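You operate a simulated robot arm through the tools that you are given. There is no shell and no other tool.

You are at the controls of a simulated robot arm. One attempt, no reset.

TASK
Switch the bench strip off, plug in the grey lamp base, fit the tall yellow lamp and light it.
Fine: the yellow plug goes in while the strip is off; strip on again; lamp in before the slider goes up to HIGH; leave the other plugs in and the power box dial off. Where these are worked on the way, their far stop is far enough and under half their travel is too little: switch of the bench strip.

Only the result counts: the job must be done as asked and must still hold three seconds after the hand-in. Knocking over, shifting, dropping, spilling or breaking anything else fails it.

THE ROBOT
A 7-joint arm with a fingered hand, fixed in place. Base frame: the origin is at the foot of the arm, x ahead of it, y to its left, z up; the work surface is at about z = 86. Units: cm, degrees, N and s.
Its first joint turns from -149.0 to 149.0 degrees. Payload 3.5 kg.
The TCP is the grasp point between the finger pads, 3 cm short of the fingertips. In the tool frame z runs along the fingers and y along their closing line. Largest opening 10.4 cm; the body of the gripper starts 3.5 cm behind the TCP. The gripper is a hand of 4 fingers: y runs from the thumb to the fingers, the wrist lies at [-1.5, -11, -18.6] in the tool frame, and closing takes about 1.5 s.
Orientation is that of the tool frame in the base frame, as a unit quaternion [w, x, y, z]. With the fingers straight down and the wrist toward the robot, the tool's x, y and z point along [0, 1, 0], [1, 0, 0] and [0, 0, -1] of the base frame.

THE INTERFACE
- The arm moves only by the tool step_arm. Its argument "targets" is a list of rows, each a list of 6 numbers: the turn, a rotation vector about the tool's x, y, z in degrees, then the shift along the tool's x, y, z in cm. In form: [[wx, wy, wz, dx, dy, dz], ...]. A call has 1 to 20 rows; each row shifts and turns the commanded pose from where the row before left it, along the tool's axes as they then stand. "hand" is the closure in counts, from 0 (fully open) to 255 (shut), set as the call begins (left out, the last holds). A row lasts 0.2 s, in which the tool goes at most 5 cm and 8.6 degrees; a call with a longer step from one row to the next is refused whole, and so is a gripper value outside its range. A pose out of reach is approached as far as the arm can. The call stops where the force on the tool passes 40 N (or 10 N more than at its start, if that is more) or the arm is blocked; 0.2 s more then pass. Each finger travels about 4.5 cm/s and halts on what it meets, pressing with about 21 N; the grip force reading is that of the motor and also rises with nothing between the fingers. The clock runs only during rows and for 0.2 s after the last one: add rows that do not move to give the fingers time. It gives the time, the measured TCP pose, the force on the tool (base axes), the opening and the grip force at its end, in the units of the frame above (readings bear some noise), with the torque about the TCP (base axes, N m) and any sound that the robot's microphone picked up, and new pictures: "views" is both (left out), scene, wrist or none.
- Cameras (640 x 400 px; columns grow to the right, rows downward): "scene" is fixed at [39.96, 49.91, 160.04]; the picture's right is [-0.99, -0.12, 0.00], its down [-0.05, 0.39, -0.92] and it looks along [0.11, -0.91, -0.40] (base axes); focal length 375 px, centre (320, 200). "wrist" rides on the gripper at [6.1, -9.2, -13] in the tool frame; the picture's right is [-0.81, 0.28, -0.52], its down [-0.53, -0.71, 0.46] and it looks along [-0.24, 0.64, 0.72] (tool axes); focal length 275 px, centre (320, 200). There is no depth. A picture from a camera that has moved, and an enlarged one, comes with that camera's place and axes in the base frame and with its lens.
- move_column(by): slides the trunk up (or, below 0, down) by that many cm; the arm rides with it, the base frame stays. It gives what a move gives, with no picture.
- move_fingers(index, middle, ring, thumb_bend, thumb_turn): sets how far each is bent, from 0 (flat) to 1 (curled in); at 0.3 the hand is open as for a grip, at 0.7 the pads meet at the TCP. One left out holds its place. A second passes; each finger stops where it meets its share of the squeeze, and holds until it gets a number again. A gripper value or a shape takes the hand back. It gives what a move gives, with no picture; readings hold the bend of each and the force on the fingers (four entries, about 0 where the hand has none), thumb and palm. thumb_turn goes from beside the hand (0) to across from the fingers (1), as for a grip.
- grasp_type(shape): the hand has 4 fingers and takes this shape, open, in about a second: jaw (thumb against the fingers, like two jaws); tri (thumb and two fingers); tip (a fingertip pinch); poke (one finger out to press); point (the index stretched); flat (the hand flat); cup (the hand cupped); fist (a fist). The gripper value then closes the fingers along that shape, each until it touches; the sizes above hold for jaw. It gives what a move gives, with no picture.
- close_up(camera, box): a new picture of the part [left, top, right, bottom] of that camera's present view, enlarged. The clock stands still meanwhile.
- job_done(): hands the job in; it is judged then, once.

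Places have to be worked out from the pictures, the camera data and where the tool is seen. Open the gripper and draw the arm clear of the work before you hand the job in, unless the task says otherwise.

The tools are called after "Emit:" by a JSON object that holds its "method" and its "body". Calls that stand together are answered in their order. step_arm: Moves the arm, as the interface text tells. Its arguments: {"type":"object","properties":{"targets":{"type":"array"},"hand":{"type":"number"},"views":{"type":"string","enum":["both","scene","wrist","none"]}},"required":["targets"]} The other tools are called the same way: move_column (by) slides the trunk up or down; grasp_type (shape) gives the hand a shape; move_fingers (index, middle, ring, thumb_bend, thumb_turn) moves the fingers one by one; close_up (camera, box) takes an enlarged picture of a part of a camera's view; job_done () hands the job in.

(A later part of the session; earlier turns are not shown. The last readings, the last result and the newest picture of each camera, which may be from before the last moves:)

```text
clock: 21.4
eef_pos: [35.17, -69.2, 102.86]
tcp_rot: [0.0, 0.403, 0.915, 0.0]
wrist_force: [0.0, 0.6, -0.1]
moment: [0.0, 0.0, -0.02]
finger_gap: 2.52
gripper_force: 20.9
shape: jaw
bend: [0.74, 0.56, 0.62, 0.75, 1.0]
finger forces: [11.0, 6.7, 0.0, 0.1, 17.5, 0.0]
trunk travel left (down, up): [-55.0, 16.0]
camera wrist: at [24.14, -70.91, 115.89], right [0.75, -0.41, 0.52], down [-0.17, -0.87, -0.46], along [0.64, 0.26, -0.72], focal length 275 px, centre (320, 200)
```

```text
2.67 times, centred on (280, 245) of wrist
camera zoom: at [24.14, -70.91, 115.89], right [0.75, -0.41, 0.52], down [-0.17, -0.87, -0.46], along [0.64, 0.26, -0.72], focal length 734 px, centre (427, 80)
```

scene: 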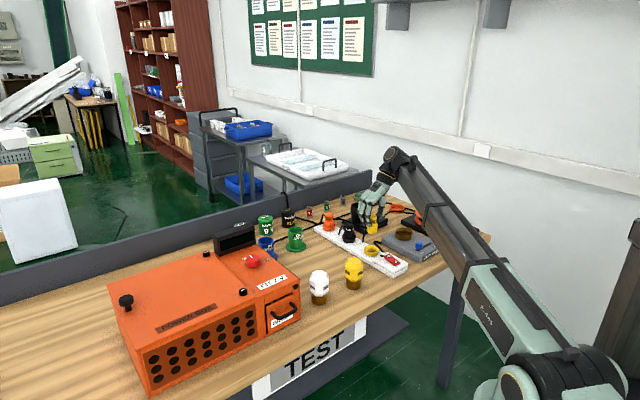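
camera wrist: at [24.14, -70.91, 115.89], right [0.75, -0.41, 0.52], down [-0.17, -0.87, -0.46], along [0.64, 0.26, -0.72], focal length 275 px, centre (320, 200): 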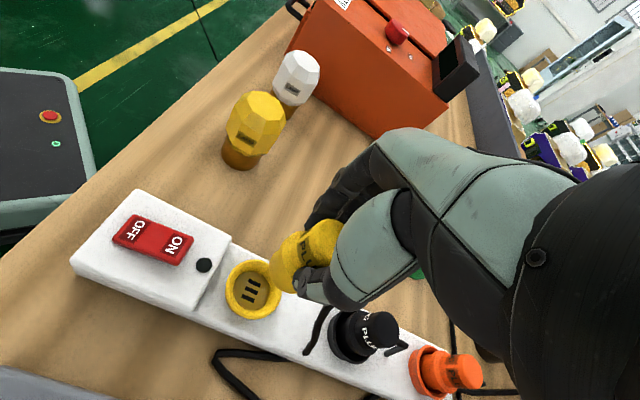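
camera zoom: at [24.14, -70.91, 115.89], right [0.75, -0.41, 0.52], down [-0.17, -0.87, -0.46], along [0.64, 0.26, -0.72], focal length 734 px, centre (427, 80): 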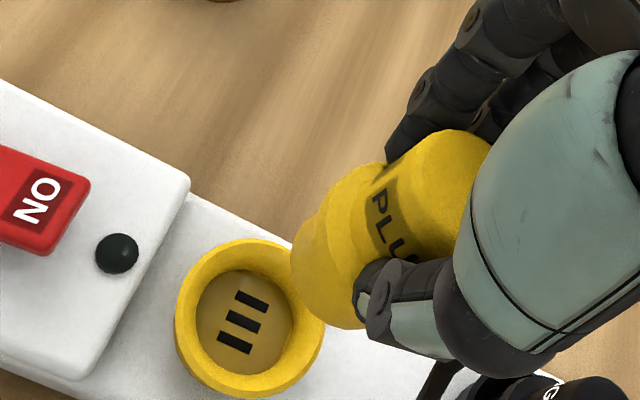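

The plug is over the socket, and both cameras put it about 0.4 cm off along the strip. The socket rim flares, which gives some tolerance. I'll correct and lower until the plug's bottom is just above the rim, then measure again.

Emit:
{"method": "step_arm", "body": {"targets": [[0, 0, 0, 0.4, 0, 1.5], [0, 0, 0, 0, 0, 1.5], [0, 0, 0, 0, 0, 1.2], [0, 0, 0, 0, 0, 0.8], [0, 0, 0, 0, 0, 0]]}}

Emit:
{"method": "close_up", "body": {"camera": "scene", "box": [350, 225, 400, 265]}}

Emit:
{"method": "close_up", "body": {"camera": "wrist", "box": [220, 190, 360, 290]}}

```text
clock: 22.6
eef_pos: [34.94, -68.69, 97.71]
tcp_rot: [0.0, 0.403, 0.915, 0.0]
wrist_force: [-0.1, -0.7, -0.6]
moment: [-0.03, 0.01, 0.0]
finger_gap: 2.53
gripper_force: 20.5
shape: jaw
bend: [0.74, 0.56, 0.62, 0.75, 1.0]
finger forces: [11.0, 6.7, 0.0, 0.1, 17.5, 0.1]
trunk travel left (down, up): [-55.0, 16.0]
camera wrist: at [24.0, -70.51, 110.74], right [0.75, -0.41, 0.52], down [-0.17, -0.87, -0.46], along [0.64, 0.26, -0.72], focal length 275 px, centre (320, 200)
```

scene: 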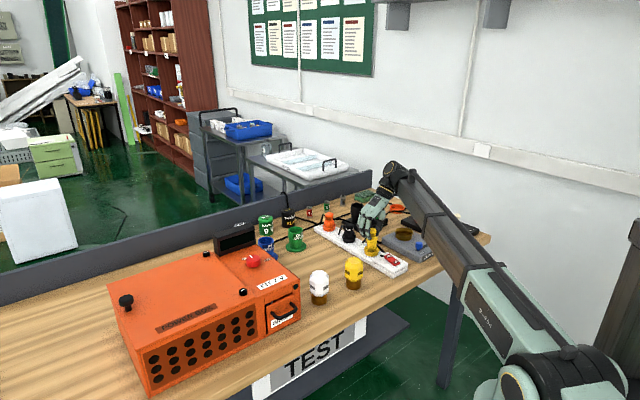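
wrist: 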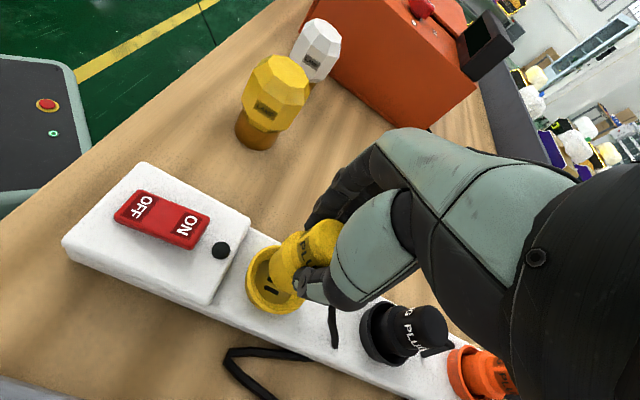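

```text
10.00 times, centred on (375, 245) of scene
camera zoom: at [39.96, 49.91, 160.04], right [-0.99, -0.12, 0.0], down [-0.05, 0.39, -0.92], along [0.11, -0.91, -0.4], focal length 3746 px, centre (-230, -250)
```

zoom: 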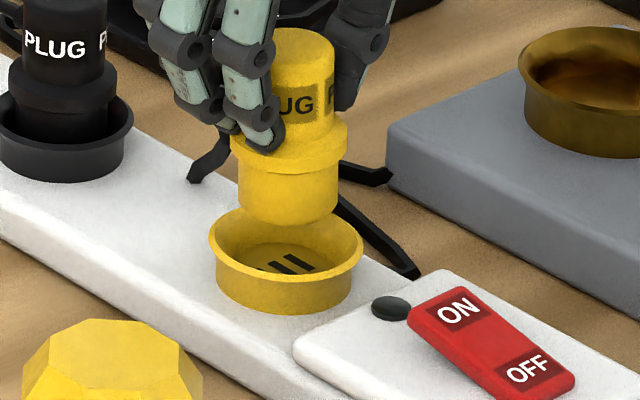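

```text
4.00 times, centred on (290, 240) of wrist
camera zoom: at [24.0, -70.51, 110.74], right [0.75, -0.41, 0.52], down [-0.17, -0.87, -0.46], along [0.64, 0.26, -0.72], focal length 1101 px, centre (440, 40)
```

zoom: 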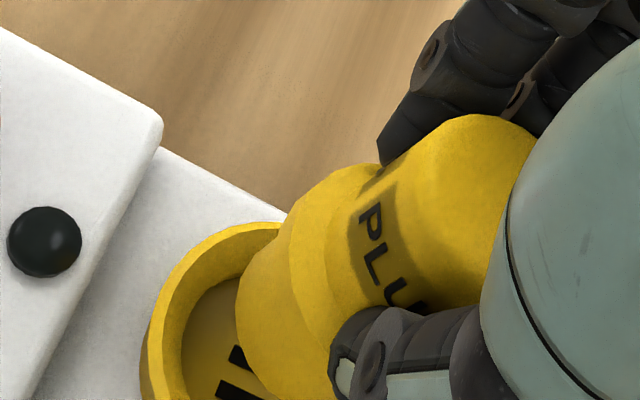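

Both views show the plug lined up with the socket to within about 0.2 cm, its bottom roughly 1.5 cm above the rim. I'll lower it slowly and watch the force.

Emit:
{"method": "step_arm", "body": {"targets": [[0, 0, 0, 0, 0, 0.5], [0, 0, 0, 0, 0, 0.5], [0, 0, 0, 0, 0, 0.3], [0, 0, 0, 0, 0, 0.2], [0, 0, 0, 0, 0, 0.2], [0, 0, 0, 0, 0, 0]], "views": "none"}}

Emit:
{"method": "close_up", "body": {"camera": "scene", "box": [350, 225, 400, 265]}}

Emit:
{"method": "close_up", "body": {"camera": "wrist", "box": [220, 190, 360, 290]}}

```text
clock: 24.0
eef_pos: [34.83, -68.74, 96.04]
tcp_rot: [0.001, 0.403, 0.915, 0.001]
wrist_force: [-0.5, -0.3, -0.3]
moment: [0.04, 0.02, -0.06]
finger_gap: 2.54
gripper_force: 20.9
shape: jaw
bend: [0.74, 0.56, 0.62, 0.75, 1.0]
finger forces: [11.1, 6.8, 0.0, 0.0, 17.5, 0.0]
trunk travel left (down, up): [-55.0, 16.0]
```

```text
10.00 times, centred on (375, 245) of scene
camera zoom: at [39.96, 49.91, 160.04], right [-0.99, -0.12, 0.0], down [-0.05, 0.39, -0.92], along [0.11, -0.91, -0.4], focal length 3746 px, centre (-230, -250)
```

zoom: 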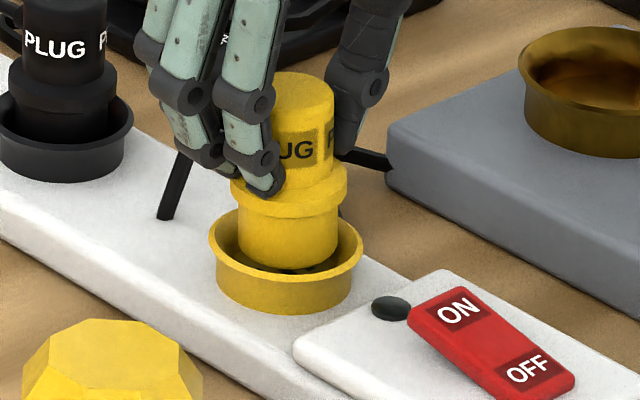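

```text
4.00 times, centred on (290, 240) of wrist
camera zoom: at [23.91, -70.45, 108.99], right [0.75, -0.41, 0.52], down [-0.17, -0.87, -0.46], along [0.64, 0.26, -0.72], focal length 1101 px, centre (440, 40)
```

zoom: 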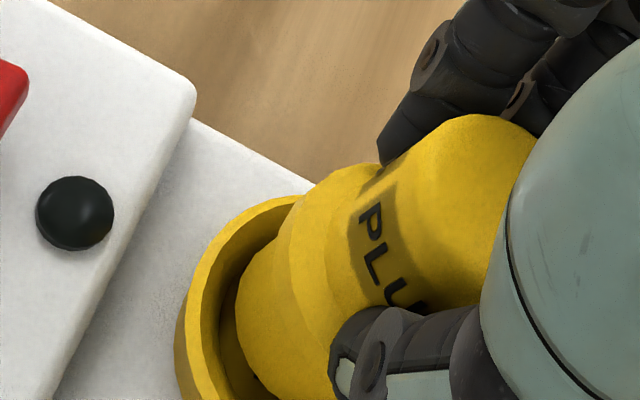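

The plug's bottom is now entering the flared rim with no contact force. I'll keep lowering in small steps.

Emit:
{"method": "step_arm", "body": {"targets": [[0, 0, 0, 0, 0, 0.25], [0, 0, 0, 0, 0, 0.25], [0, 0, 0, 0, 0, 0.2], [0, 0, 0, 0, 0, 0]], "views": "none"}}

Emit:
{"method": "close_up", "body": {"camera": "scene", "box": [350, 225, 400, 265]}}

Emit:
{"method": "close_up", "body": {"camera": "wrist", "box": [220, 190, 360, 290]}}

```text
clock: 25.0
eef_pos: [34.81, -68.81, 95.28]
tcp_rot: [0.0, 0.403, 0.915, 0.0]
wrist_force: [-0.5, -0.5, -0.2]
moment: [0.0, -0.03, 0.02]
finger_gap: 2.54
gripper_force: 21.3
shape: jaw
bend: [0.74, 0.56, 0.62, 0.75, 1.0]
finger forces: [11.0, 6.8, 0.0, 0.0, 17.5, 0.0]
trunk travel left (down, up): [-55.0, 16.0]
```

```text
10.00 times, centred on (375, 245) of scene
camera zoom: at [39.96, 49.91, 160.04], right [-0.99, -0.12, 0.0], down [-0.05, 0.39, -0.92], along [0.11, -0.91, -0.4], focal length 3746 px, centre (-230, -250)
```

zoom: 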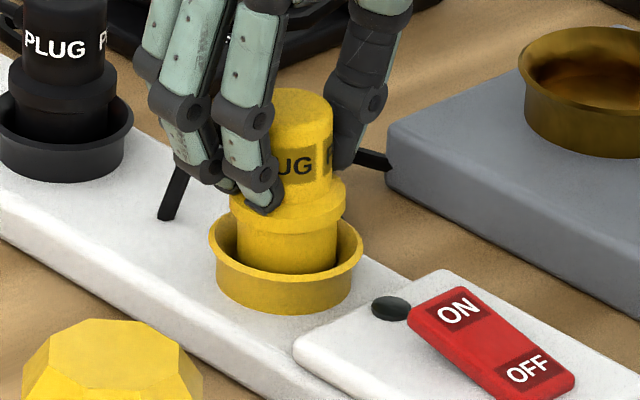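

```text
4.00 times, centred on (290, 240) of wrist
camera zoom: at [23.91, -70.46, 108.34], right [0.75, -0.41, 0.52], down [-0.17, -0.87, -0.46], along [0.64, 0.26, -0.72], focal length 1101 px, centre (440, 40)
```

zoom: 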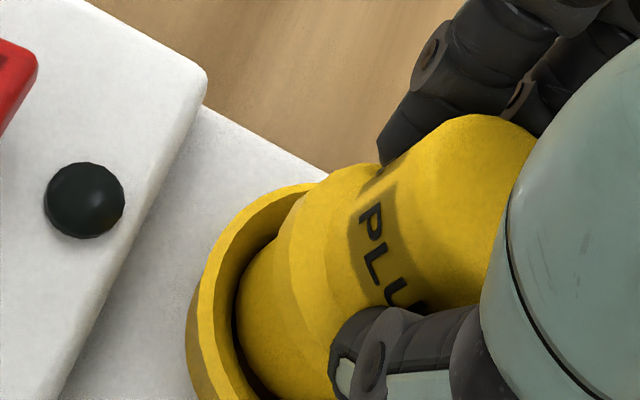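

No contact force yet. I'll compare the yellow plug's seating with the black plug in its socket.

Emit:
{"method": "close_up", "body": {"camera": "scene", "box": [330, 215, 390, 263]}}

```text
8.33 times, centred on (360, 239) of scene
camera zoom: at [39.96, 49.91, 160.04], right [-0.99, -0.12, 0.0], down [-0.05, 0.39, -0.92], along [0.11, -0.91, -0.4], focal length 3122 px, centre (-13, -125)
```

zoom: 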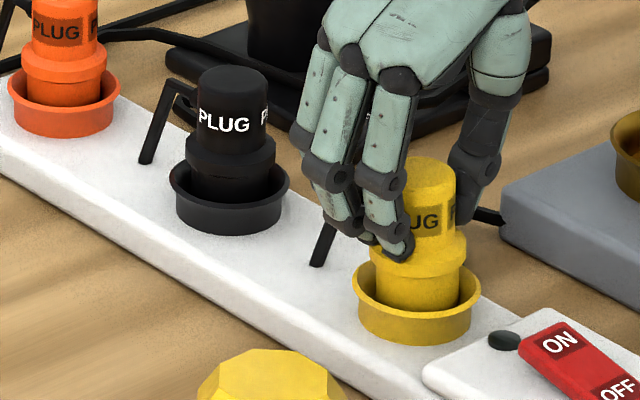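

The yellow plug sits about 0.4 cm higher than the black one and is centred left to right. I'll press it down further in fine steps.

Emit:
{"method": "step_arm", "body": {"targets": [[0, 0, 0, 0, 0, 0.15], [0, 0, 0, 0, 0, 0.15], [0, 0, 0, 0, 0, 0.15], [0, 0, 0, 0, 0, 0.15], [0, 0, 0, 0, 0, 0]], "views": "none"}}

Emit:
{"method": "close_up", "body": {"camera": "scene", "box": [330, 215, 390, 263]}}

Emit:
{"method": "close_up", "body": {"camera": "wrist", "box": [220, 190, 360, 290]}}

```text
clock: 26.2
eef_pos: [34.87, -68.66, 94.83]
tcp_rot: [0.001, 0.403, 0.915, -0.001]
wrist_force: [-2.6, -9.2, 12.8]
moment: [-0.15, -0.15, -0.07]
finger_gap: 2.57
gripper_force: 21.0
shape: jaw
bend: [0.74, 0.57, 0.62, 0.74, 1.0]
finger forces: [9.3, 12.9, 0.0, 0.0, 23.2, 0.1]
trunk travel left (down, up): [-55.0, 16.0]
heard: snap
```

```text
8.33 times, centred on (360, 239) of scene
camera zoom: at [39.96, 49.91, 160.04], right [-0.99, -0.12, 0.0], down [-0.05, 0.39, -0.92], along [0.11, -0.91, -0.4], focal length 3122 px, centre (-13, -125)
```

zoom: 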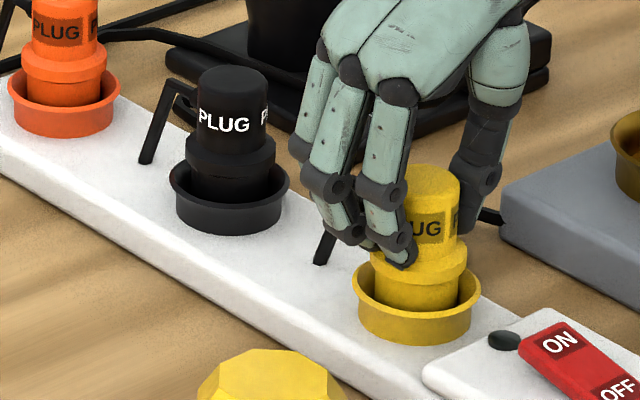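

```text
4.00 times, centred on (290, 240) of wrist
camera zoom: at [23.93, -70.44, 107.8], right [0.75, -0.41, 0.52], down [-0.17, -0.88, -0.45], along [0.64, 0.25, -0.72], focal length 1101 px, centre (440, 40)
```

zoom: 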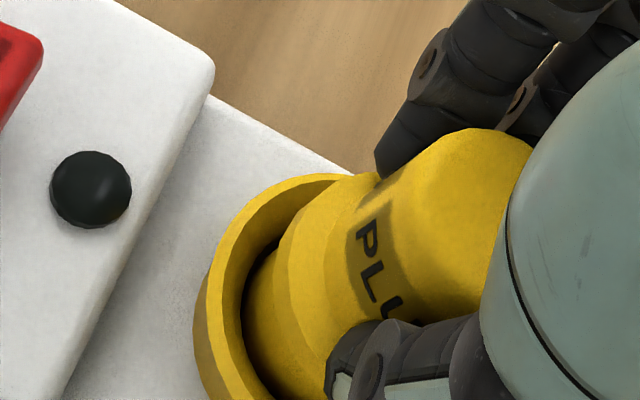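

A snap was heard and the plug's height now matches the black one, so it is seated. I'll open the hand fully and then lift straight up.

Emit:
{"method": "step_arm", "body": {"targets": [[0, 0, 0, 0, 0, 0], [0, 0, 0, 0, 0, 0], [0, 0, 0, 0, 0, 0], [0, 0, 0, 0, 0, 0], [0, 0, 0, 0, 0, 0], [0, 0, 0, 0, 0, 0], [0, 0, 0, 0, 0, 0], [0, 0, 0, 0, 0, 0], [0, 0, 0, 0, 0, -1], [0, 0, 0, 0, 0, -3], [0, 0, 0, 0, 0, -4], [0, 0, 0, 0, 0, -4], [0, 0, 0, 0, 0, -3], [0, 0, 0, 0, 0, 0]], "hand": 0}}

Emit:
{"method": "close_up", "body": {"camera": "scene", "box": [320, 205, 440, 285]}}

```text
clock: 29.2
eef_pos: [36.31, -68.71, 107.91]
tcp_rot: [0.005, 0.408, 0.913, -0.005]
wrist_force: [-0.2, -0.5, -0.3]
moment: [0.02, -0.02, 0.02]
finger_gap: 10.36
gripper_force: 0.0
shape: jaw
bend: [0.3, 0.3, 0.3, 0.3, 0.98]
finger forces: [0.0, 0.0, 0.0, 0.1, 0.0, 0.0]
out of reach, approached as far as the arm can: row 12, 13
trunk travel left (down, up): [-55.0, 16.0]
camera wrist: at [25.21, -70.17, 120.94], right [0.74, -0.41, 0.53], down [-0.17, -0.88, -0.44], along [0.65, 0.24, -0.72], focal length 275 px, centre (320, 200)
```

scene: 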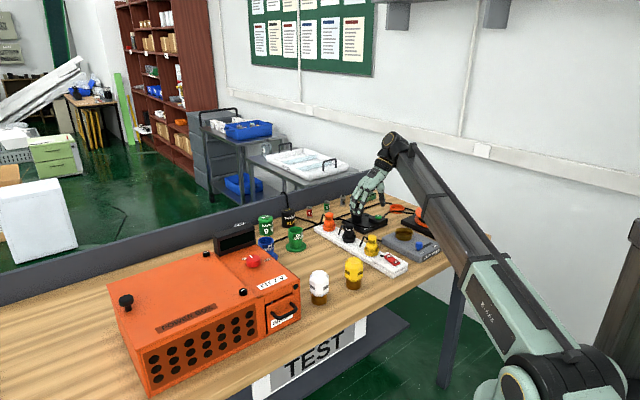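
wrist: 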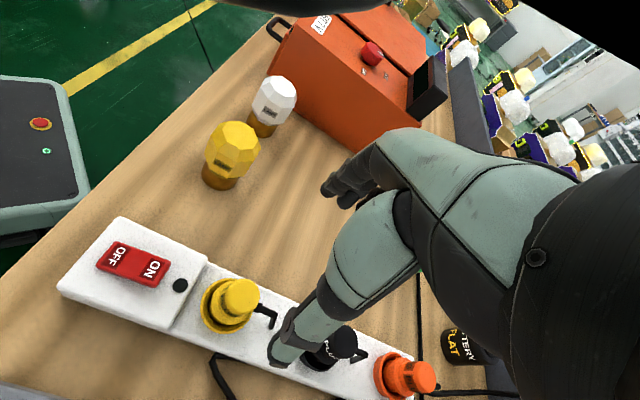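

```text
5.00 times, centred on (380, 245) of scene
camera zoom: at [39.96, 49.91, 160.04], right [-0.99, -0.12, 0.0], down [-0.05, 0.39, -0.92], along [0.11, -0.91, -0.4], focal length 1873 px, centre (20, -25)
```

zoom: 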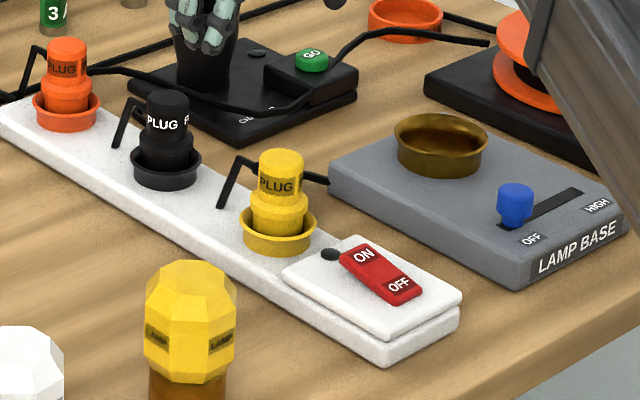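

The yellow plug is in, the pilot is dark and the other plugs are untouched. Next I'll turn the hand back to the earlier heading, staying high, to press the ON end.

Emit:
{"method": "step_arm", "body": {"targets": [[0, 0, 8.5, 0, 0, 0], [0, 0, 8.5, 0, 0, 0], [0, 0, 8.5, 0, 0, 0], [0, 0, 8.5, 0, 0, 0], [0, 0, 8.5, 0, 0, 0], [0, 0, 8.5, 0, 0, 0], [0, 0, 8.5, 0, 0, 0], [0, 0, 8.5, 0, 0, 0], [0, 0, 8.5, 0, 0, 0], [0, 0, 8.5, 0, 0, 0], [0, 0, 8.5, 0, 0, 0], [0, 0, 8.5, 0, 0, 0], [0, 0, 0, 0, 0, 0]], "views": "none"}}

Emit:
{"method": "grasp_type", "body": {"shape": "poke"}}

Emit:
{"method": "move_fingers", "body": {"index": 0.7, "middle": 1.0, "ring": 1.0, "thumb_bend": 1.0}}

```text
clock: 32.0
eef_pos: [36.45, -68.68, 107.99]
tcp_rot: [0.0, 0.965, 0.262, 0.0]
wrist_force: [1.5, 0.0, 0.4]
moment: [0.0, -0.01, -0.04]
finger_gap: 10.38
gripper_force: 0.0
shape: jaw
bend: [0.3, 0.3, 0.3, 0.3, 0.98]
finger forces: [0.0, 0.1, 0.0, 0.0, 0.1, 0.0]
trunk travel left (down, up): [-55.0, 16.0]
```

```text
clock: 32.9
eef_pos: [36.32, -68.69, 107.99]
tcp_rot: [0.0, 0.965, 0.263, -0.001]
wrist_force: [-1.0, 0.0, 0.4]
moment: [-0.02, 0.02, 0.02]
finger_gap: 0.02
gripper_force: 0.1
shape: poke
bend: [0.7, 0.7, 0.99, 1.0, 1.0]
finger forces: [0.0, 0.0, 0.0, 0.0, 0.0, 0.1]
trunk travel left (down, up): [-55.0, 16.0]
```

```text
clock: 33.9
eef_pos: [36.3, -68.65, 107.95]
tcp_rot: [0.001, 0.965, 0.263, 0.0]
wrist_force: [-0.7, 0.2, 0.8]
moment: [0.0, -0.02, -0.02]
finger_gap: 2.39
gripper_force: 0.1
shape: fingers
bend: [0.31, 1.0, 1.0, 1.0, 1.0]
finger forces: [0.0, 0.1, 0.0, 0.1, 0.0, 0.0]
trunk travel left (down, up): [-55.0, 16.0]
```

Same finger pose as before. I'll move the index tip to above the ON end, aiming for about (29.9,-63.3), and check before pressing.

Emit:
{"method": "step_arm", "body": {"targets": [[0, 0, 0, -1.38, -4.11, 0], [0, 0, 0, -1.38, -4.11, 0], [0, 0, 0, -1.38, -4.11, 0], [0, 0, 0, 0, 0, 3], [0, 0, 0, 0, 0, 3], [0, 0, 0, 0, 0, 3], [0, 0, 0, 0, 0, 1], [0, 0, 0, 0, 0, 0]]}}

Emit:
{"method": "close_up", "body": {"camera": "scene", "box": [360, 220, 440, 280]}}

Emit:
{"method": "close_up", "body": {"camera": "wrist", "box": [250, 130, 410, 250]}}

```text
clock: 35.7
eef_pos: [26.44, -60.11, 98.08]
tcp_rot: [0.0, 0.965, 0.263, 0.0]
wrist_force: [0.2, 0.1, -0.1]
moment: [0.01, 0.01, -0.01]
finger_gap: 2.35
gripper_force: 0.0
shape: fingers
bend: [0.31, 1.0, 1.0, 1.0, 1.0]
finger forces: [0.0, 0.0, 0.1, 0.1, 0.1, 0.0]
trunk travel left (down, up): [-55.0, 16.0]
camera wrist: at [27.04, -49.2, 111.07], right [-0.56, -0.65, 0.52], down [-0.82, 0.34, -0.46], along [0.12, -0.68, -0.72], focal length 275 px, centre (320, 200)
```

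scene: 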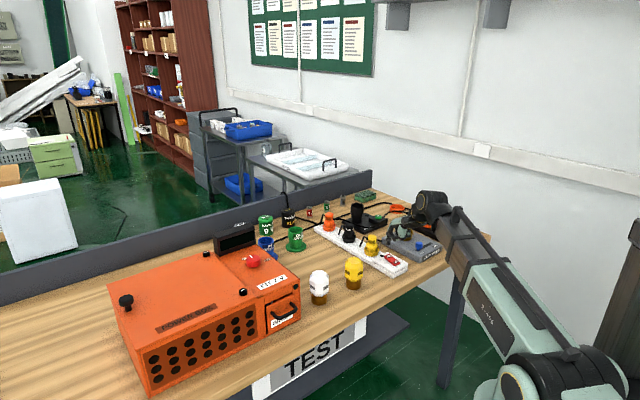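
wrist: 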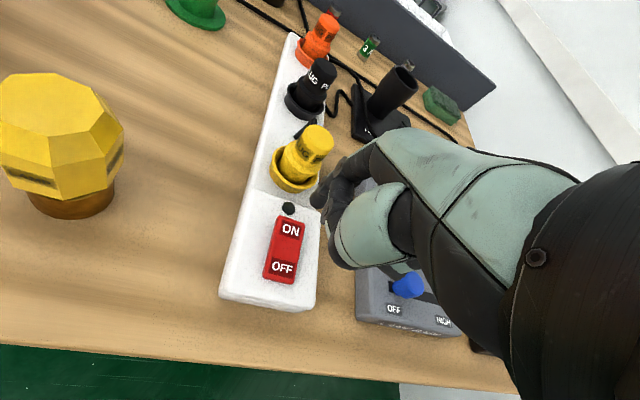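

```text
6.67 times, centred on (400, 250) of scene
camera zoom: at [39.96, 49.91, 160.04], right [-0.99, -0.12, 0.0], down [-0.05, 0.39, -0.92], along [0.11, -0.91, -0.4], focal length 2498 px, centre (-213, -133)
```

zoom: 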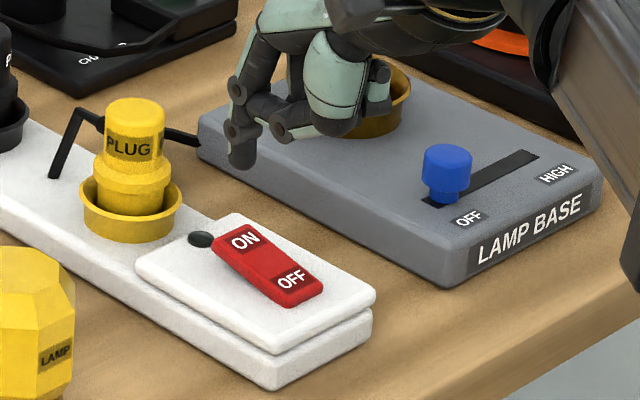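

```text
3.33 times, centred on (330, 190) of wrist
camera zoom: at [27.04, -49.2, 111.07], right [-0.56, -0.65, 0.52], down [-0.82, 0.34, -0.46], along [0.12, -0.68, -0.72], focal length 918 px, centre (287, 233)
```

zoom: 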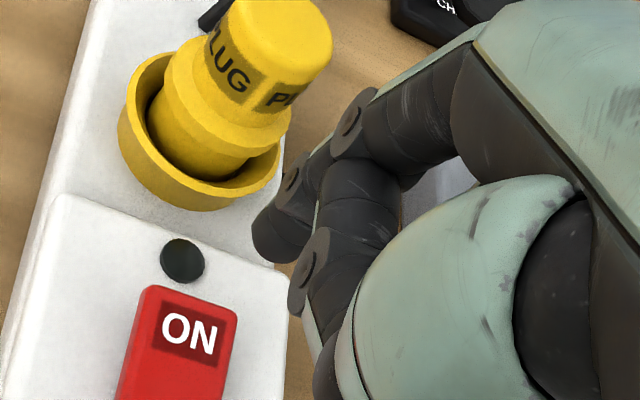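

The index tip sits over the ON label, about 0.6 cm toward the ON end. I'll press down as before.

Emit:
{"method": "step_arm", "body": {"targets": [[0, 0, 0, 0.1, -0.25, 1], [0, 0, 0, 0, 0, 1], [0, 0, 0, 0, 0, 0.8], [0, 0, 0, 0, 0, 0.6], [0, 0, 0, 0, 0, 0.4], [0, 0, 0, 0, 0, 0.4], [0, 0, 0, 0, 0, 0.35]], "views": "none"}}

Emit:
{"method": "close_up", "body": {"camera": "scene", "box": [360, 220, 440, 280]}}

Emit:
{"method": "close_up", "body": {"camera": "wrist", "box": [250, 130, 410, 250]}}

```text
clock: 37.3
eef_pos: [26.31, -60.02, 93.41]
tcp_rot: [0.0, 0.965, 0.263, -0.001]
wrist_force: [-0.6, 0.9, 0.2]
moment: [0.03, 0.0, 0.0]
finger_gap: 2.28
gripper_force: 0.1
shape: fingers
bend: [0.31, 1.0, 1.0, 1.0, 1.0]
finger forces: [0.0, 0.1, 0.1, 0.0, 0.0, 0.0]
trunk travel left (down, up): [-55.0, 16.0]
```

```text
6.67 times, centred on (400, 250) of scene
camera zoom: at [39.96, 49.91, 160.04], right [-0.99, -0.12, 0.0], down [-0.05, 0.39, -0.92], along [0.11, -0.91, -0.4], focal length 2498 px, centre (-213, -133)
```

zoom: 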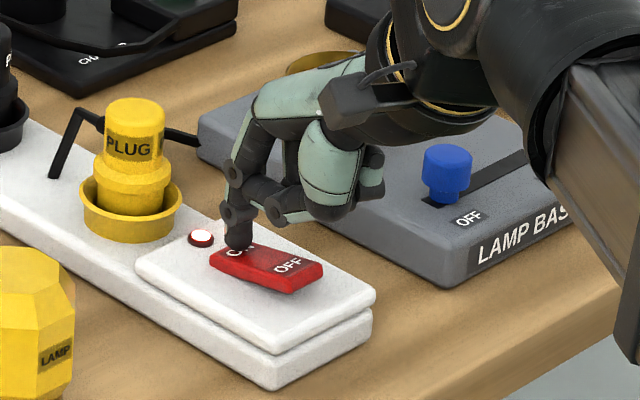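

```text
3.33 times, centred on (330, 190) of wrist
camera zoom: at [26.93, -48.99, 106.41], right [-0.56, -0.65, 0.52], down [-0.82, 0.34, -0.46], along [0.12, -0.68, -0.72], focal length 918 px, centre (287, 233)
```

zoom: 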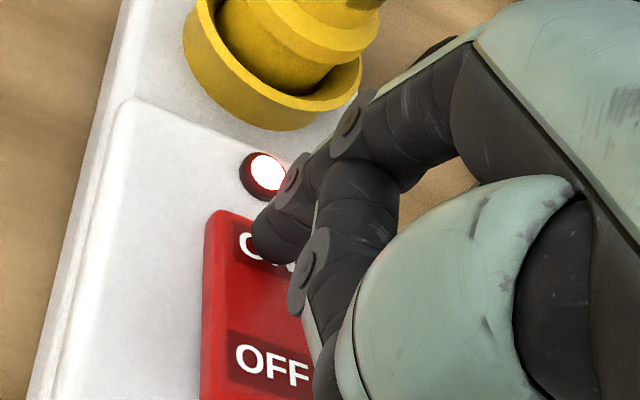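

The rocker is back to ON and the pilot is lit. I'll lift clear, open the hand in jaw shape and move high over to the yellow lamp.

Emit:
{"method": "step_arm", "body": {"targets": [[0, 0, 0, 0, 0, -1.5], [0, 0, 0, 0, 0, -4], [0, 0, 0, 0, 0, -4.5], [0, 0, 0, 0, 0, -4.5], [0, 0, 0, 0, 0, 0]], "views": "none"}}

Emit:
{"method": "grasp_type", "body": {"shape": "jaw"}}

Emit:
{"method": "step_arm", "body": {"targets": [[0, 0, 0, 4.2, 0, 0], [0, 0, 0, 4.2, 0, 0], [0, 0, 0, 4.2, 0, 0], [0, 0, 0, 4.2, 0, 0], [0, 0, 0, 0, 0, 0]]}}

Emit:
{"method": "close_up", "body": {"camera": "scene", "box": [300, 200, 440, 305]}}

Emit:
{"method": "close_up", "body": {"camera": "wrist", "box": [160, 160, 400, 340]}}

```text
clock: 38.5
eef_pos: [26.36, -60.04, 108.21]
tcp_rot: [0.0, 0.965, 0.263, 0.0]
wrist_force: [0.8, -1.6, 0.7]
moment: [-0.01, 0.02, -0.03]
finger_gap: 2.3
gripper_force: 0.1
shape: fingers
bend: [0.31, 1.0, 1.0, 1.0, 1.0]
finger forces: [0.0, 0.0, 0.1, 0.0, 0.0, 0.0]
trunk travel left (down, up): [-55.0, 16.0]
```

```text
clock: 39.4
eef_pos: [26.38, -59.89, 108.24]
tcp_rot: [0.0, 0.965, 0.263, 0.0]
wrist_force: [0.0, 0.7, -0.1]
moment: [0.0, 0.01, 0.03]
finger_gap: 10.37
gripper_force: 0.1
shape: jaw
bend: [0.3, 0.3, 0.3, 0.3, 0.98]
finger forces: [0.1, 0.0, 0.0, 0.1, 0.0, 0.0]
trunk travel left (down, up): [-55.0, 16.0]
```

```text
clock: 40.6
eef_pos: [40.81, -51.23, 108.11]
tcp_rot: [0.0, 0.965, 0.263, 0.0]
wrist_force: [0.5, -0.4, -0.3]
moment: [0.0, 0.01, -0.01]
finger_gap: 10.35
gripper_force: 0.0
shape: jaw
bend: [0.3, 0.3, 0.3, 0.3, 0.98]
finger forces: [0.0, 0.0, 0.0, 0.0, 0.0, 0.1]
trunk travel left (down, up): [-55.0, 16.0]
camera wrist: at [41.43, -40.23, 121.19], right [-0.56, -0.65, 0.52], down [-0.82, 0.34, -0.46], along [0.12, -0.68, -0.72], focal length 275 px, centre (320, 200)
```

scene: 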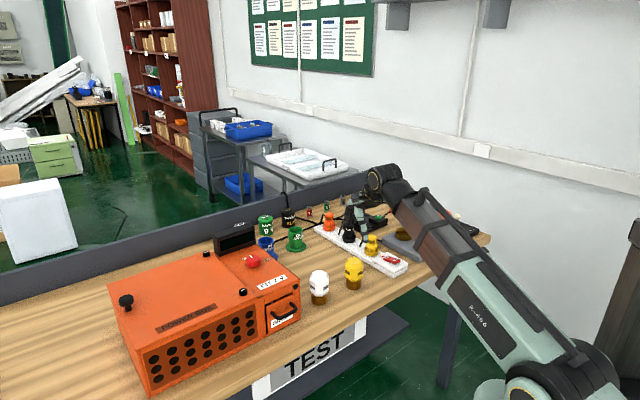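
wrist: 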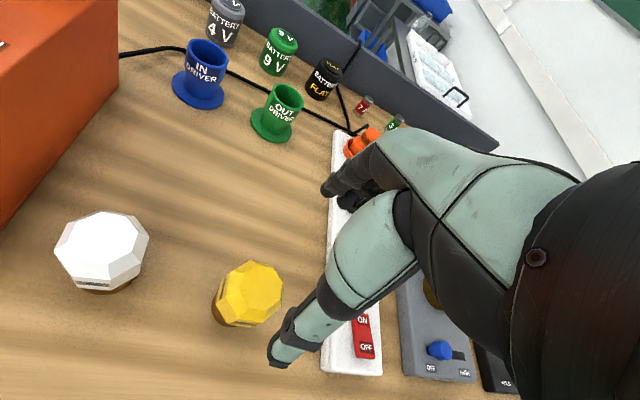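

```text
3.81 times, centred on (370, 252) of scene
camera zoom: at [39.96, 49.91, 160.04], right [-0.99, -0.12, 0.0], down [-0.05, 0.39, -0.92], along [0.11, -0.91, -0.4], focal length 1427 px, centre (130, 0)
```

zoom: 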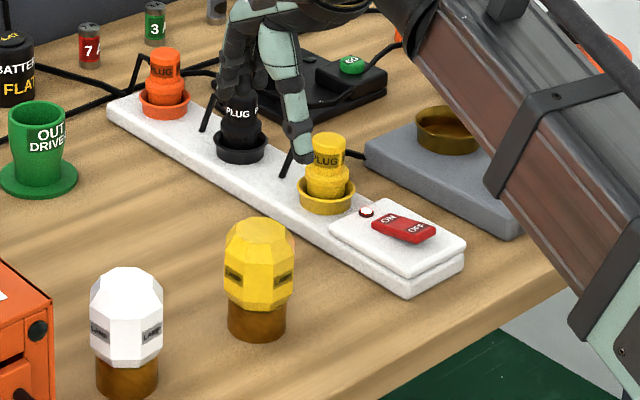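

```text
2.22 times, centred on (280, 250) of wrist
camera zoom: at [41.43, -40.23, 121.19], right [-0.56, -0.65, 0.52], down [-0.82, 0.34, -0.46], along [0.12, -0.68, -0.72], focal length 612 px, centre (409, 89)
```

zoom: 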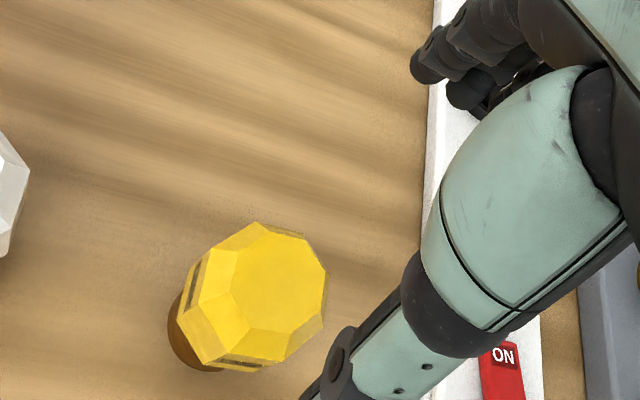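

The lamp is at (41.0,-51.5) with its top at z ≈ 95.8, almost exactly under the TCP. I'll shift 0.3 cm and lower to TCP z ≈ 93.4, then check.

Emit:
{"method": "step_arm", "body": {"targets": [[0, 0, 0, 0, 0.3, 0], [0, 0, 0, 0, 0, 4], [0, 0, 0, 0, 0, 4], [0, 0, 0, 0, 0, 3], [0, 0, 0, 0, 0, 2], [0, 0, 0, 0, 0, 1], [0, 0, 0, 0, 0, 0.7], [0, 0, 0, 0, 0, 0]]}}

Emit:
{"method": "close_up", "body": {"camera": "scene", "box": [310, 220, 410, 300]}}

Emit:
{"method": "close_up", "body": {"camera": "wrist", "box": [200, 140, 400, 300]}}

```text
clock: 42.4
eef_pos: [41.1, -51.44, 93.31]
tcp_rot: [0.0, 0.965, 0.263, -0.001]
wrist_force: [-1.1, -0.4, -1.1]
moment: [0.0, 0.01, 0.01]
finger_gap: 10.37
gripper_force: 0.1
shape: jaw
bend: [0.3, 0.3, 0.3, 0.3, 0.98]
finger forces: [0.1, 0.0, 0.0, 0.0, 0.0, 0.0]
trunk travel left (down, up): [-55.0, 16.0]
camera wrist: at [41.61, -40.6, 106.31], right [-0.56, -0.65, 0.52], down [-0.82, 0.34, -0.46], along [0.12, -0.68, -0.72], focal length 275 px, centre (320, 200)
```

scene: 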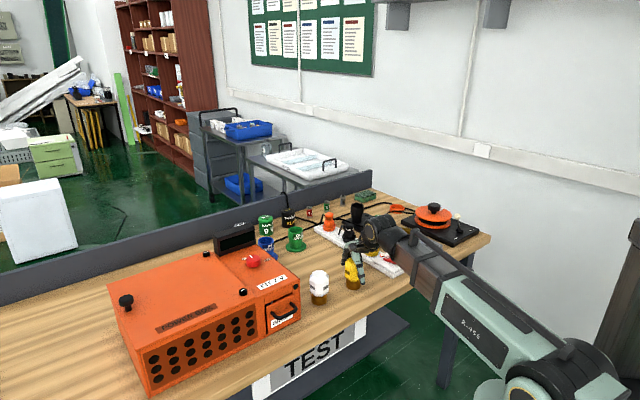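
wrist: 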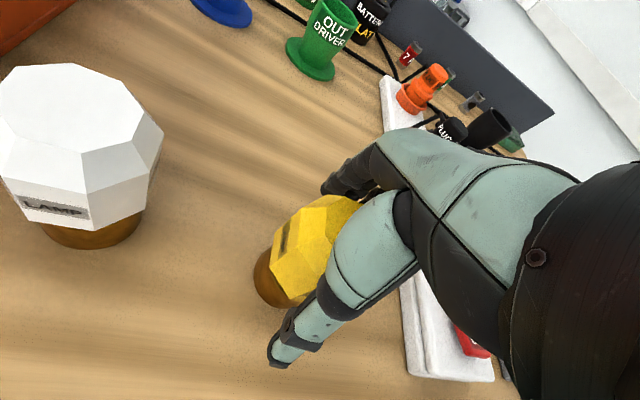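

```text
5.00 times, centred on (360, 260) of scene
camera zoom: at [39.96, 49.91, 160.04], right [-0.99, -0.12, 0.0], down [-0.05, 0.39, -0.92], along [0.11, -0.91, -0.4], focal length 1873 px, centre (120, -100)
```

zoom: 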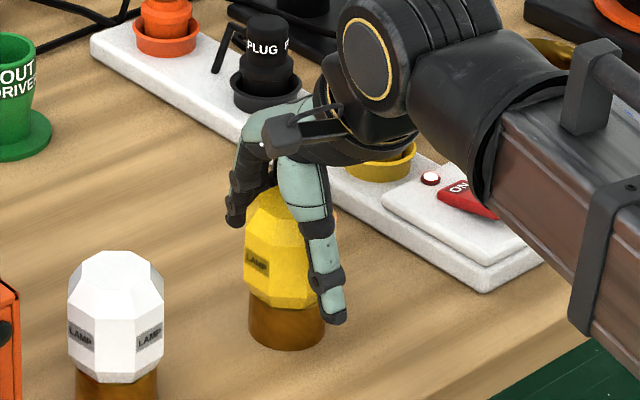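

```text
2.50 times, centred on (300, 220) of wrist
camera zoom: at [41.61, -40.6, 106.31], right [-0.56, -0.65, 0.52], down [-0.82, 0.34, -0.46], along [0.12, -0.68, -0.72], focal length 688 px, centre (370, 150)
```

zoom: 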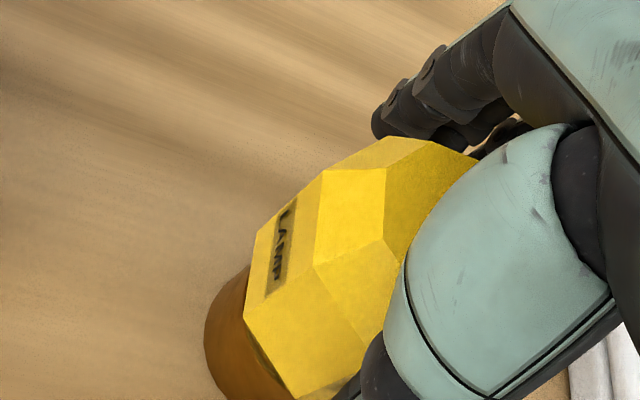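

The lamp stands between thumb and fingers. I'll close part way first, to read where contact begins.

Emit:
{"method": "step_arm", "body": {"targets": [[0, 0, 0, 0, 0, 0], [0, 0, 0, 0, 0, 0], [0, 0, 0, 0, 0, 0], [0, 0, 0, 0, 0, 0], [0, 0, 0, 0, 0, 0], [0, 0, 0, 0, 0, 0]], "hand": 120, "views": "none"}}

Emit:
{"method": "close_up", "body": {"camera": "scene", "box": [330, 240, 380, 280]}}

```text
clock: 43.8
eef_pos: [41.08, -51.57, 93.26]
tcp_rot: [0.0, 0.965, 0.263, 0.0]
wrist_force: [-1.2, 0.3, -0.9]
moment: [-0.01, 0.03, -0.03]
finger_gap: 5.5
gripper_force: 20.9
shape: jaw
bend: [0.74, 0.44, 0.46, 0.68, 1.0]
finger forces: [11.2, 6.8, 0.1, 0.0, 18.2, 0.1]
trunk travel left (down, up): [-55.0, 16.0]
```

```text
10.00 times, centred on (355, 260) of scene
camera zoom: at [39.96, 49.91, 160.04], right [-0.99, -0.12, 0.0], down [-0.05, 0.39, -0.92], along [0.11, -0.91, -0.4], focal length 3746 px, centre (-30, -400)
```

zoom: 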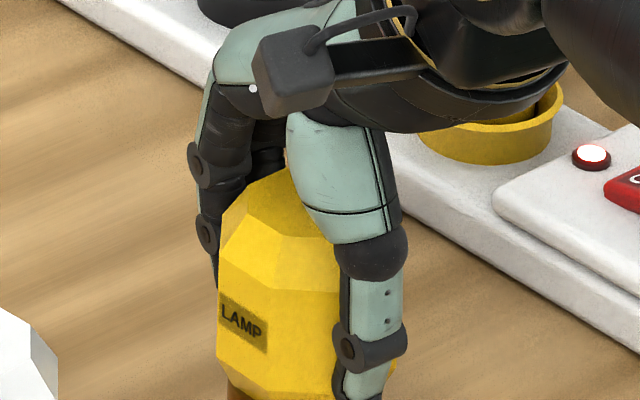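

Contact is already firm (index 11 N, middle 7 N, thumb 18 N). I'll look at how the fingers lie on the lamp.

Emit:
{"method": "close_up", "body": {"camera": "wrist", "box": [240, 170, 360, 260]}}

Emit:
{"method": "close_up", "body": {"camera": "scene", "box": [330, 245, 380, 295]}}

```text
4.44 times, centred on (300, 215) of wrist
camera zoom: at [41.61, -40.6, 106.33], right [-0.56, -0.65, 0.52], down [-0.82, 0.34, -0.46], along [0.12, -0.68, -0.72], focal length 1224 px, centre (409, 133)
```

zoom: 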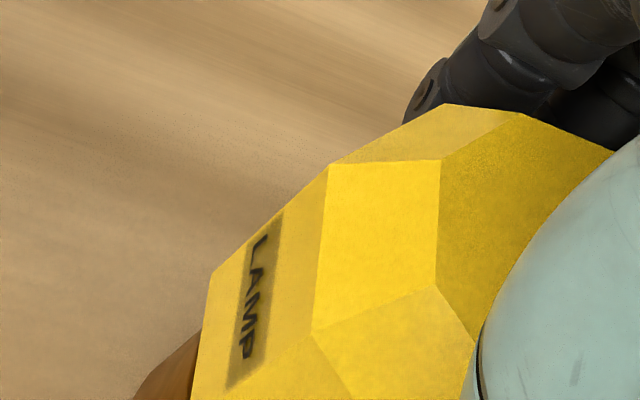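

```text
8.00 times, centred on (355, 270) of scene
camera zoom: at [39.96, 49.91, 160.04], right [-0.99, -0.12, 0.0], down [-0.05, 0.39, -0.92], along [0.11, -0.91, -0.4], focal length 2997 px, centre (40, -360)
```

zoom: 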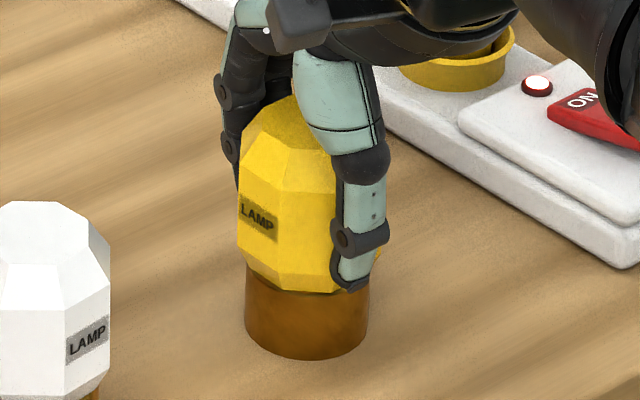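

The lamp is upright between thumb and fingers, with nothing else touched. I'll firm up the grip slightly and lift a little to check the hold.

Emit:
{"method": "step_arm", "body": {"targets": [[0, 0, 0, 0, 0, 0], [0, 0, 0, 0, 0, 0], [0, 0, 0, 0, 0, -0.4], [0, 0, 0, 0, 0, -0.6], [0, 0, 0, 0, 0, -1], [0, 0, 0, 0, 0, 0]], "hand": 170, "views": "none"}}

Emit:
{"method": "close_up", "body": {"camera": "scene", "box": [330, 240, 380, 290]}}

Emit:
{"method": "close_up", "body": {"camera": "wrist", "box": [200, 140, 400, 300]}}

```text
clock: 45.2
eef_pos: [41.1, -51.57, 95.27]
tcp_rot: [0.0, 0.965, 0.263, -0.001]
wrist_force: [-0.4, 0.1, -1.6]
moment: [0.0, -0.02, 0.04]
finger_gap: 5.45
gripper_force: 20.5
shape: jaw
bend: [0.74, 0.43, 0.45, 0.69, 1.0]
finger forces: [11.5, 6.8, 0.0, 0.0, 17.9, 0.1]
trunk travel left (down, up): [-55.0, 16.0]
```

```text
8.00 times, centred on (355, 265) of scene
camera zoom: at [39.96, 49.91, 160.04], right [-0.99, -0.12, 0.0], down [-0.05, 0.39, -0.92], along [0.11, -0.91, -0.4], focal length 2997 px, centre (40, -320)
```

zoom: 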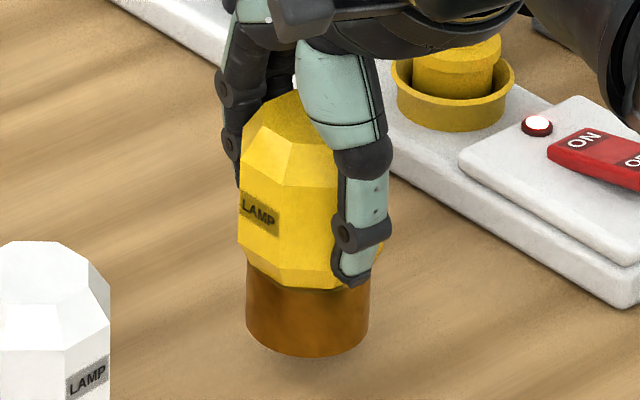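

```text
2.50 times, centred on (300, 220) of wrist
camera zoom: at [41.6, -40.64, 108.31], right [-0.56, -0.65, 0.52], down [-0.82, 0.34, -0.46], along [0.12, -0.68, -0.72], focal length 688 px, centre (370, 150)
```

zoom: 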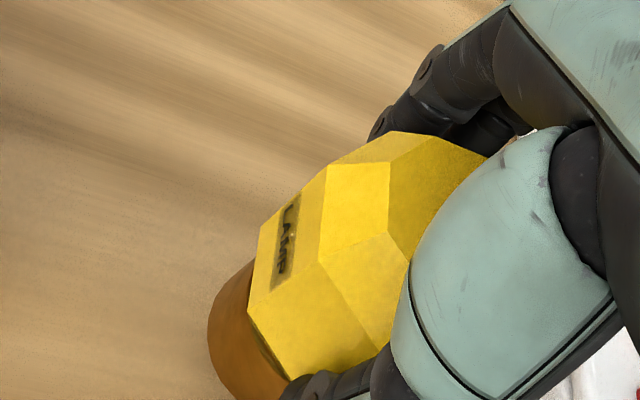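

The lamp comes up straight and held firmly. I'll raise it well clear, then carry it across to above the lamp-base cup near (23.1,-80.9).

Emit:
{"method": "step_arm", "body": {"targets": [[0, 0, 0, 0, 0, -3], [0, 0, 0, 0, 0, -4], [0, 0, 0, 0, 0, -4], [0, 0, 0, 0, 0, -2], [0, 0, 0, -3.8, 2.03, 0], [0, 0, 0, -3.8, 2.03, 0], [0, 0, 0, -3.8, 2.03, 0], [0, 0, 0, -3.8, 2.03, 0], [0, 0, 0, -3.8, 2.03, 0], [0, 0, 0, -3.8, 2.03, 0], [0, 0, 0, -3.8, 2.03, 0], [0, 0, 0, -3.8, 2.03, 0], [0, 0, 0, 0, 0, 0], [0, 0, 0, 0, 0, 0]]}}

Emit:
{"method": "close_up", "body": {"camera": "scene", "box": [360, 180, 460, 260]}}

Emit:
{"method": "close_up", "body": {"camera": "wrist", "box": [200, 140, 440, 320]}}

```text
clock: 48.2
eef_pos: [23.09, -81.13, 108.31]
tcp_rot: [0.0, 0.965, 0.263, -0.001]
wrist_force: [0.1, 0.1, -1.6]
moment: [-0.03, -0.01, -0.02]
finger_gap: 5.47
gripper_force: 20.7
shape: jaw
bend: [0.74, 0.43, 0.45, 0.69, 1.0]
finger forces: [11.3, 6.9, 0.0, 0.0, 18.2, 0.0]
trunk travel left (down, up): [-55.0, 16.0]
camera wrist: at [23.7, -70.15, 121.4], right [-0.56, -0.65, 0.52], down [-0.82, 0.34, -0.46], along [0.12, -0.68, -0.72], focal length 275 px, centre (320, 200)
```

scene: 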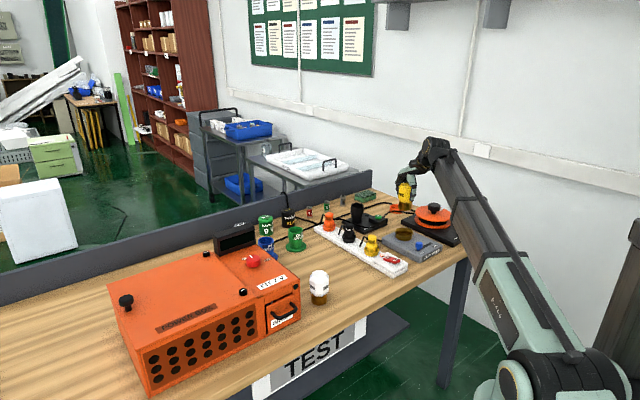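
wrist: 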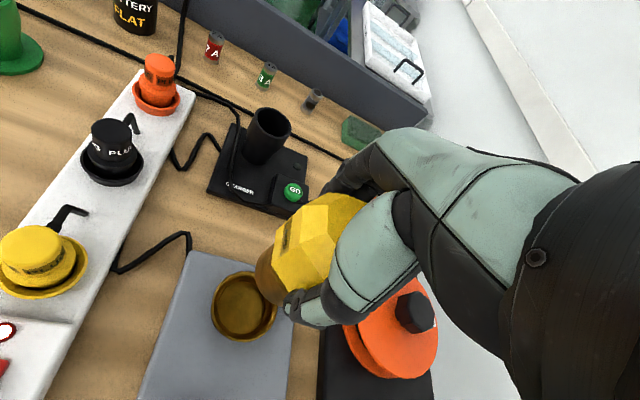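

```text
5.00 times, centred on (410, 220) of scene
camera zoom: at [39.96, 49.91, 160.04], right [-0.99, -0.12, 0.0], down [-0.05, 0.39, -0.92], along [0.11, -0.91, -0.4], focal length 1873 px, centre (-130, 100)
```

zoom: 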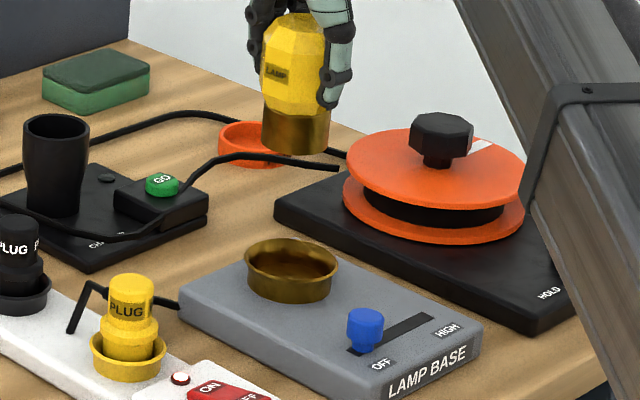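

```text
2.22 times, centred on (320, 230) of wrist
camera zoom: at [23.7, -70.15, 121.4], right [-0.56, -0.65, 0.52], down [-0.82, 0.34, -0.46], along [0.12, -0.68, -0.72], focal length 612 px, centre (320, 133)
```

zoom: 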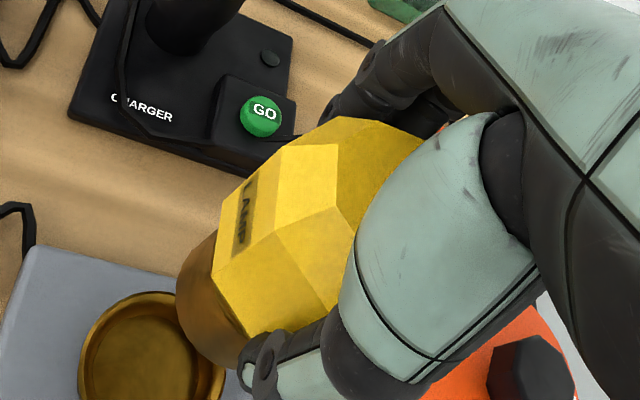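

The cup is at about (22.5,-80.8), and the lamp hangs roughly 0.6 cm too far in +x. I'll correct this and lower until the lamp's base is about 2 cm above the rim, then compare again.

Emit:
{"method": "step_arm", "body": {"targets": [[0, 0, 0, -0.36, -0.55, 0], [0, 0, 0, 0, 0, 2.5], [0, 0, 0, 0, 0, 2.5], [0, 0, 0, 0, 0, 1.5], [0, 0, 0, 0, 0, 1], [0, 0, 0, 0, 0, 0], [0, 0, 0, 0, 0, 0]]}}

Emit:
{"method": "close_up", "body": {"camera": "scene", "box": [375, 205, 435, 253]}}

Emit:
{"method": "close_up", "body": {"camera": "wrist", "box": [220, 170, 380, 290]}}

```text
clock: 49.8
eef_pos: [22.57, -80.78, 100.82]
tcp_rot: [-0.001, 0.965, 0.263, 0.0]
wrist_force: [0.4, 0.2, -2.0]
moment: [-0.02, 0.0, 0.0]
finger_gap: 5.49
gripper_force: 21.4
shape: jaw
bend: [0.74, 0.43, 0.45, 0.69, 1.0]
finger forces: [11.3, 6.9, 0.0, 0.0, 18.1, 0.0]
trunk travel left (down, up): [-55.0, 16.0]
camera wrist: at [23.02, -69.87, 113.77], right [-0.56, -0.65, 0.52], down [-0.82, 0.34, -0.46], along [0.12, -0.68, -0.72], focal length 275 px, centre (320, 200)
```

scene: 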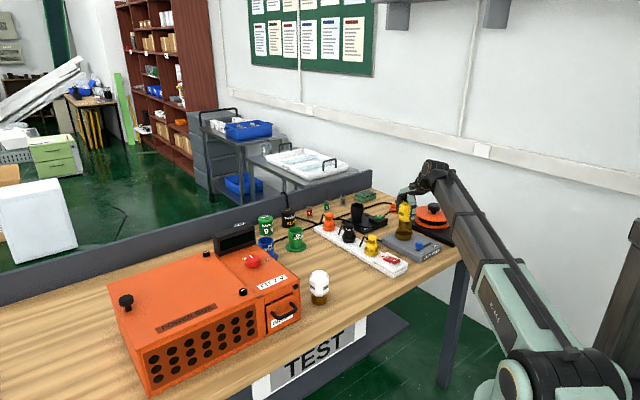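
wrist: 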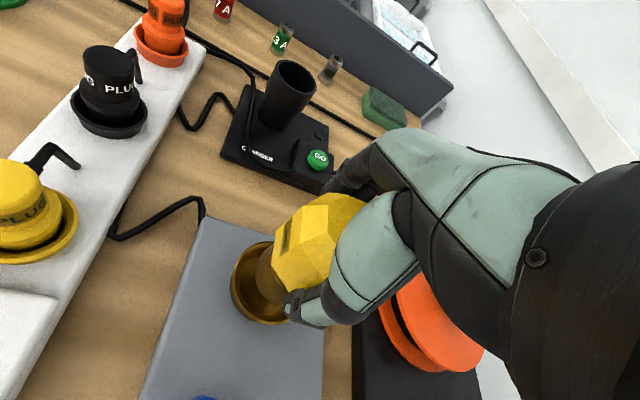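

```text
8.33 times, centred on (405, 229) of scene
camera zoom: at [39.96, 49.91, 160.04], right [-0.99, -0.12, 0.0], down [-0.05, 0.39, -0.92], along [0.11, -0.91, -0.4], focal length 3122 px, centre (-388, -42)
```

zoom: 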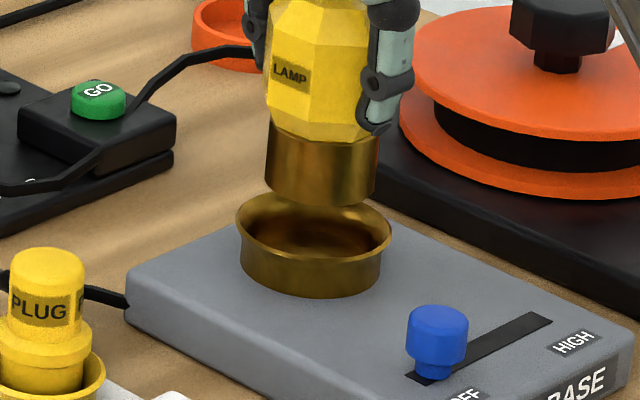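

```text
3.33 times, centred on (300, 230) of wrist
camera zoom: at [23.02, -69.87, 113.77], right [-0.56, -0.65, 0.52], down [-0.82, 0.34, -0.46], along [0.12, -0.68, -0.72], focal length 918 px, centre (387, 100)
```

zoom: 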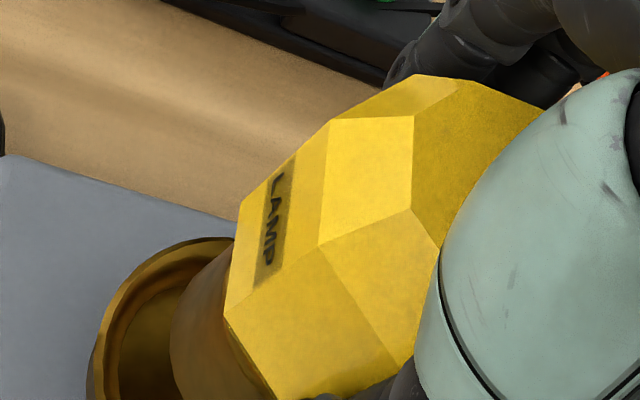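

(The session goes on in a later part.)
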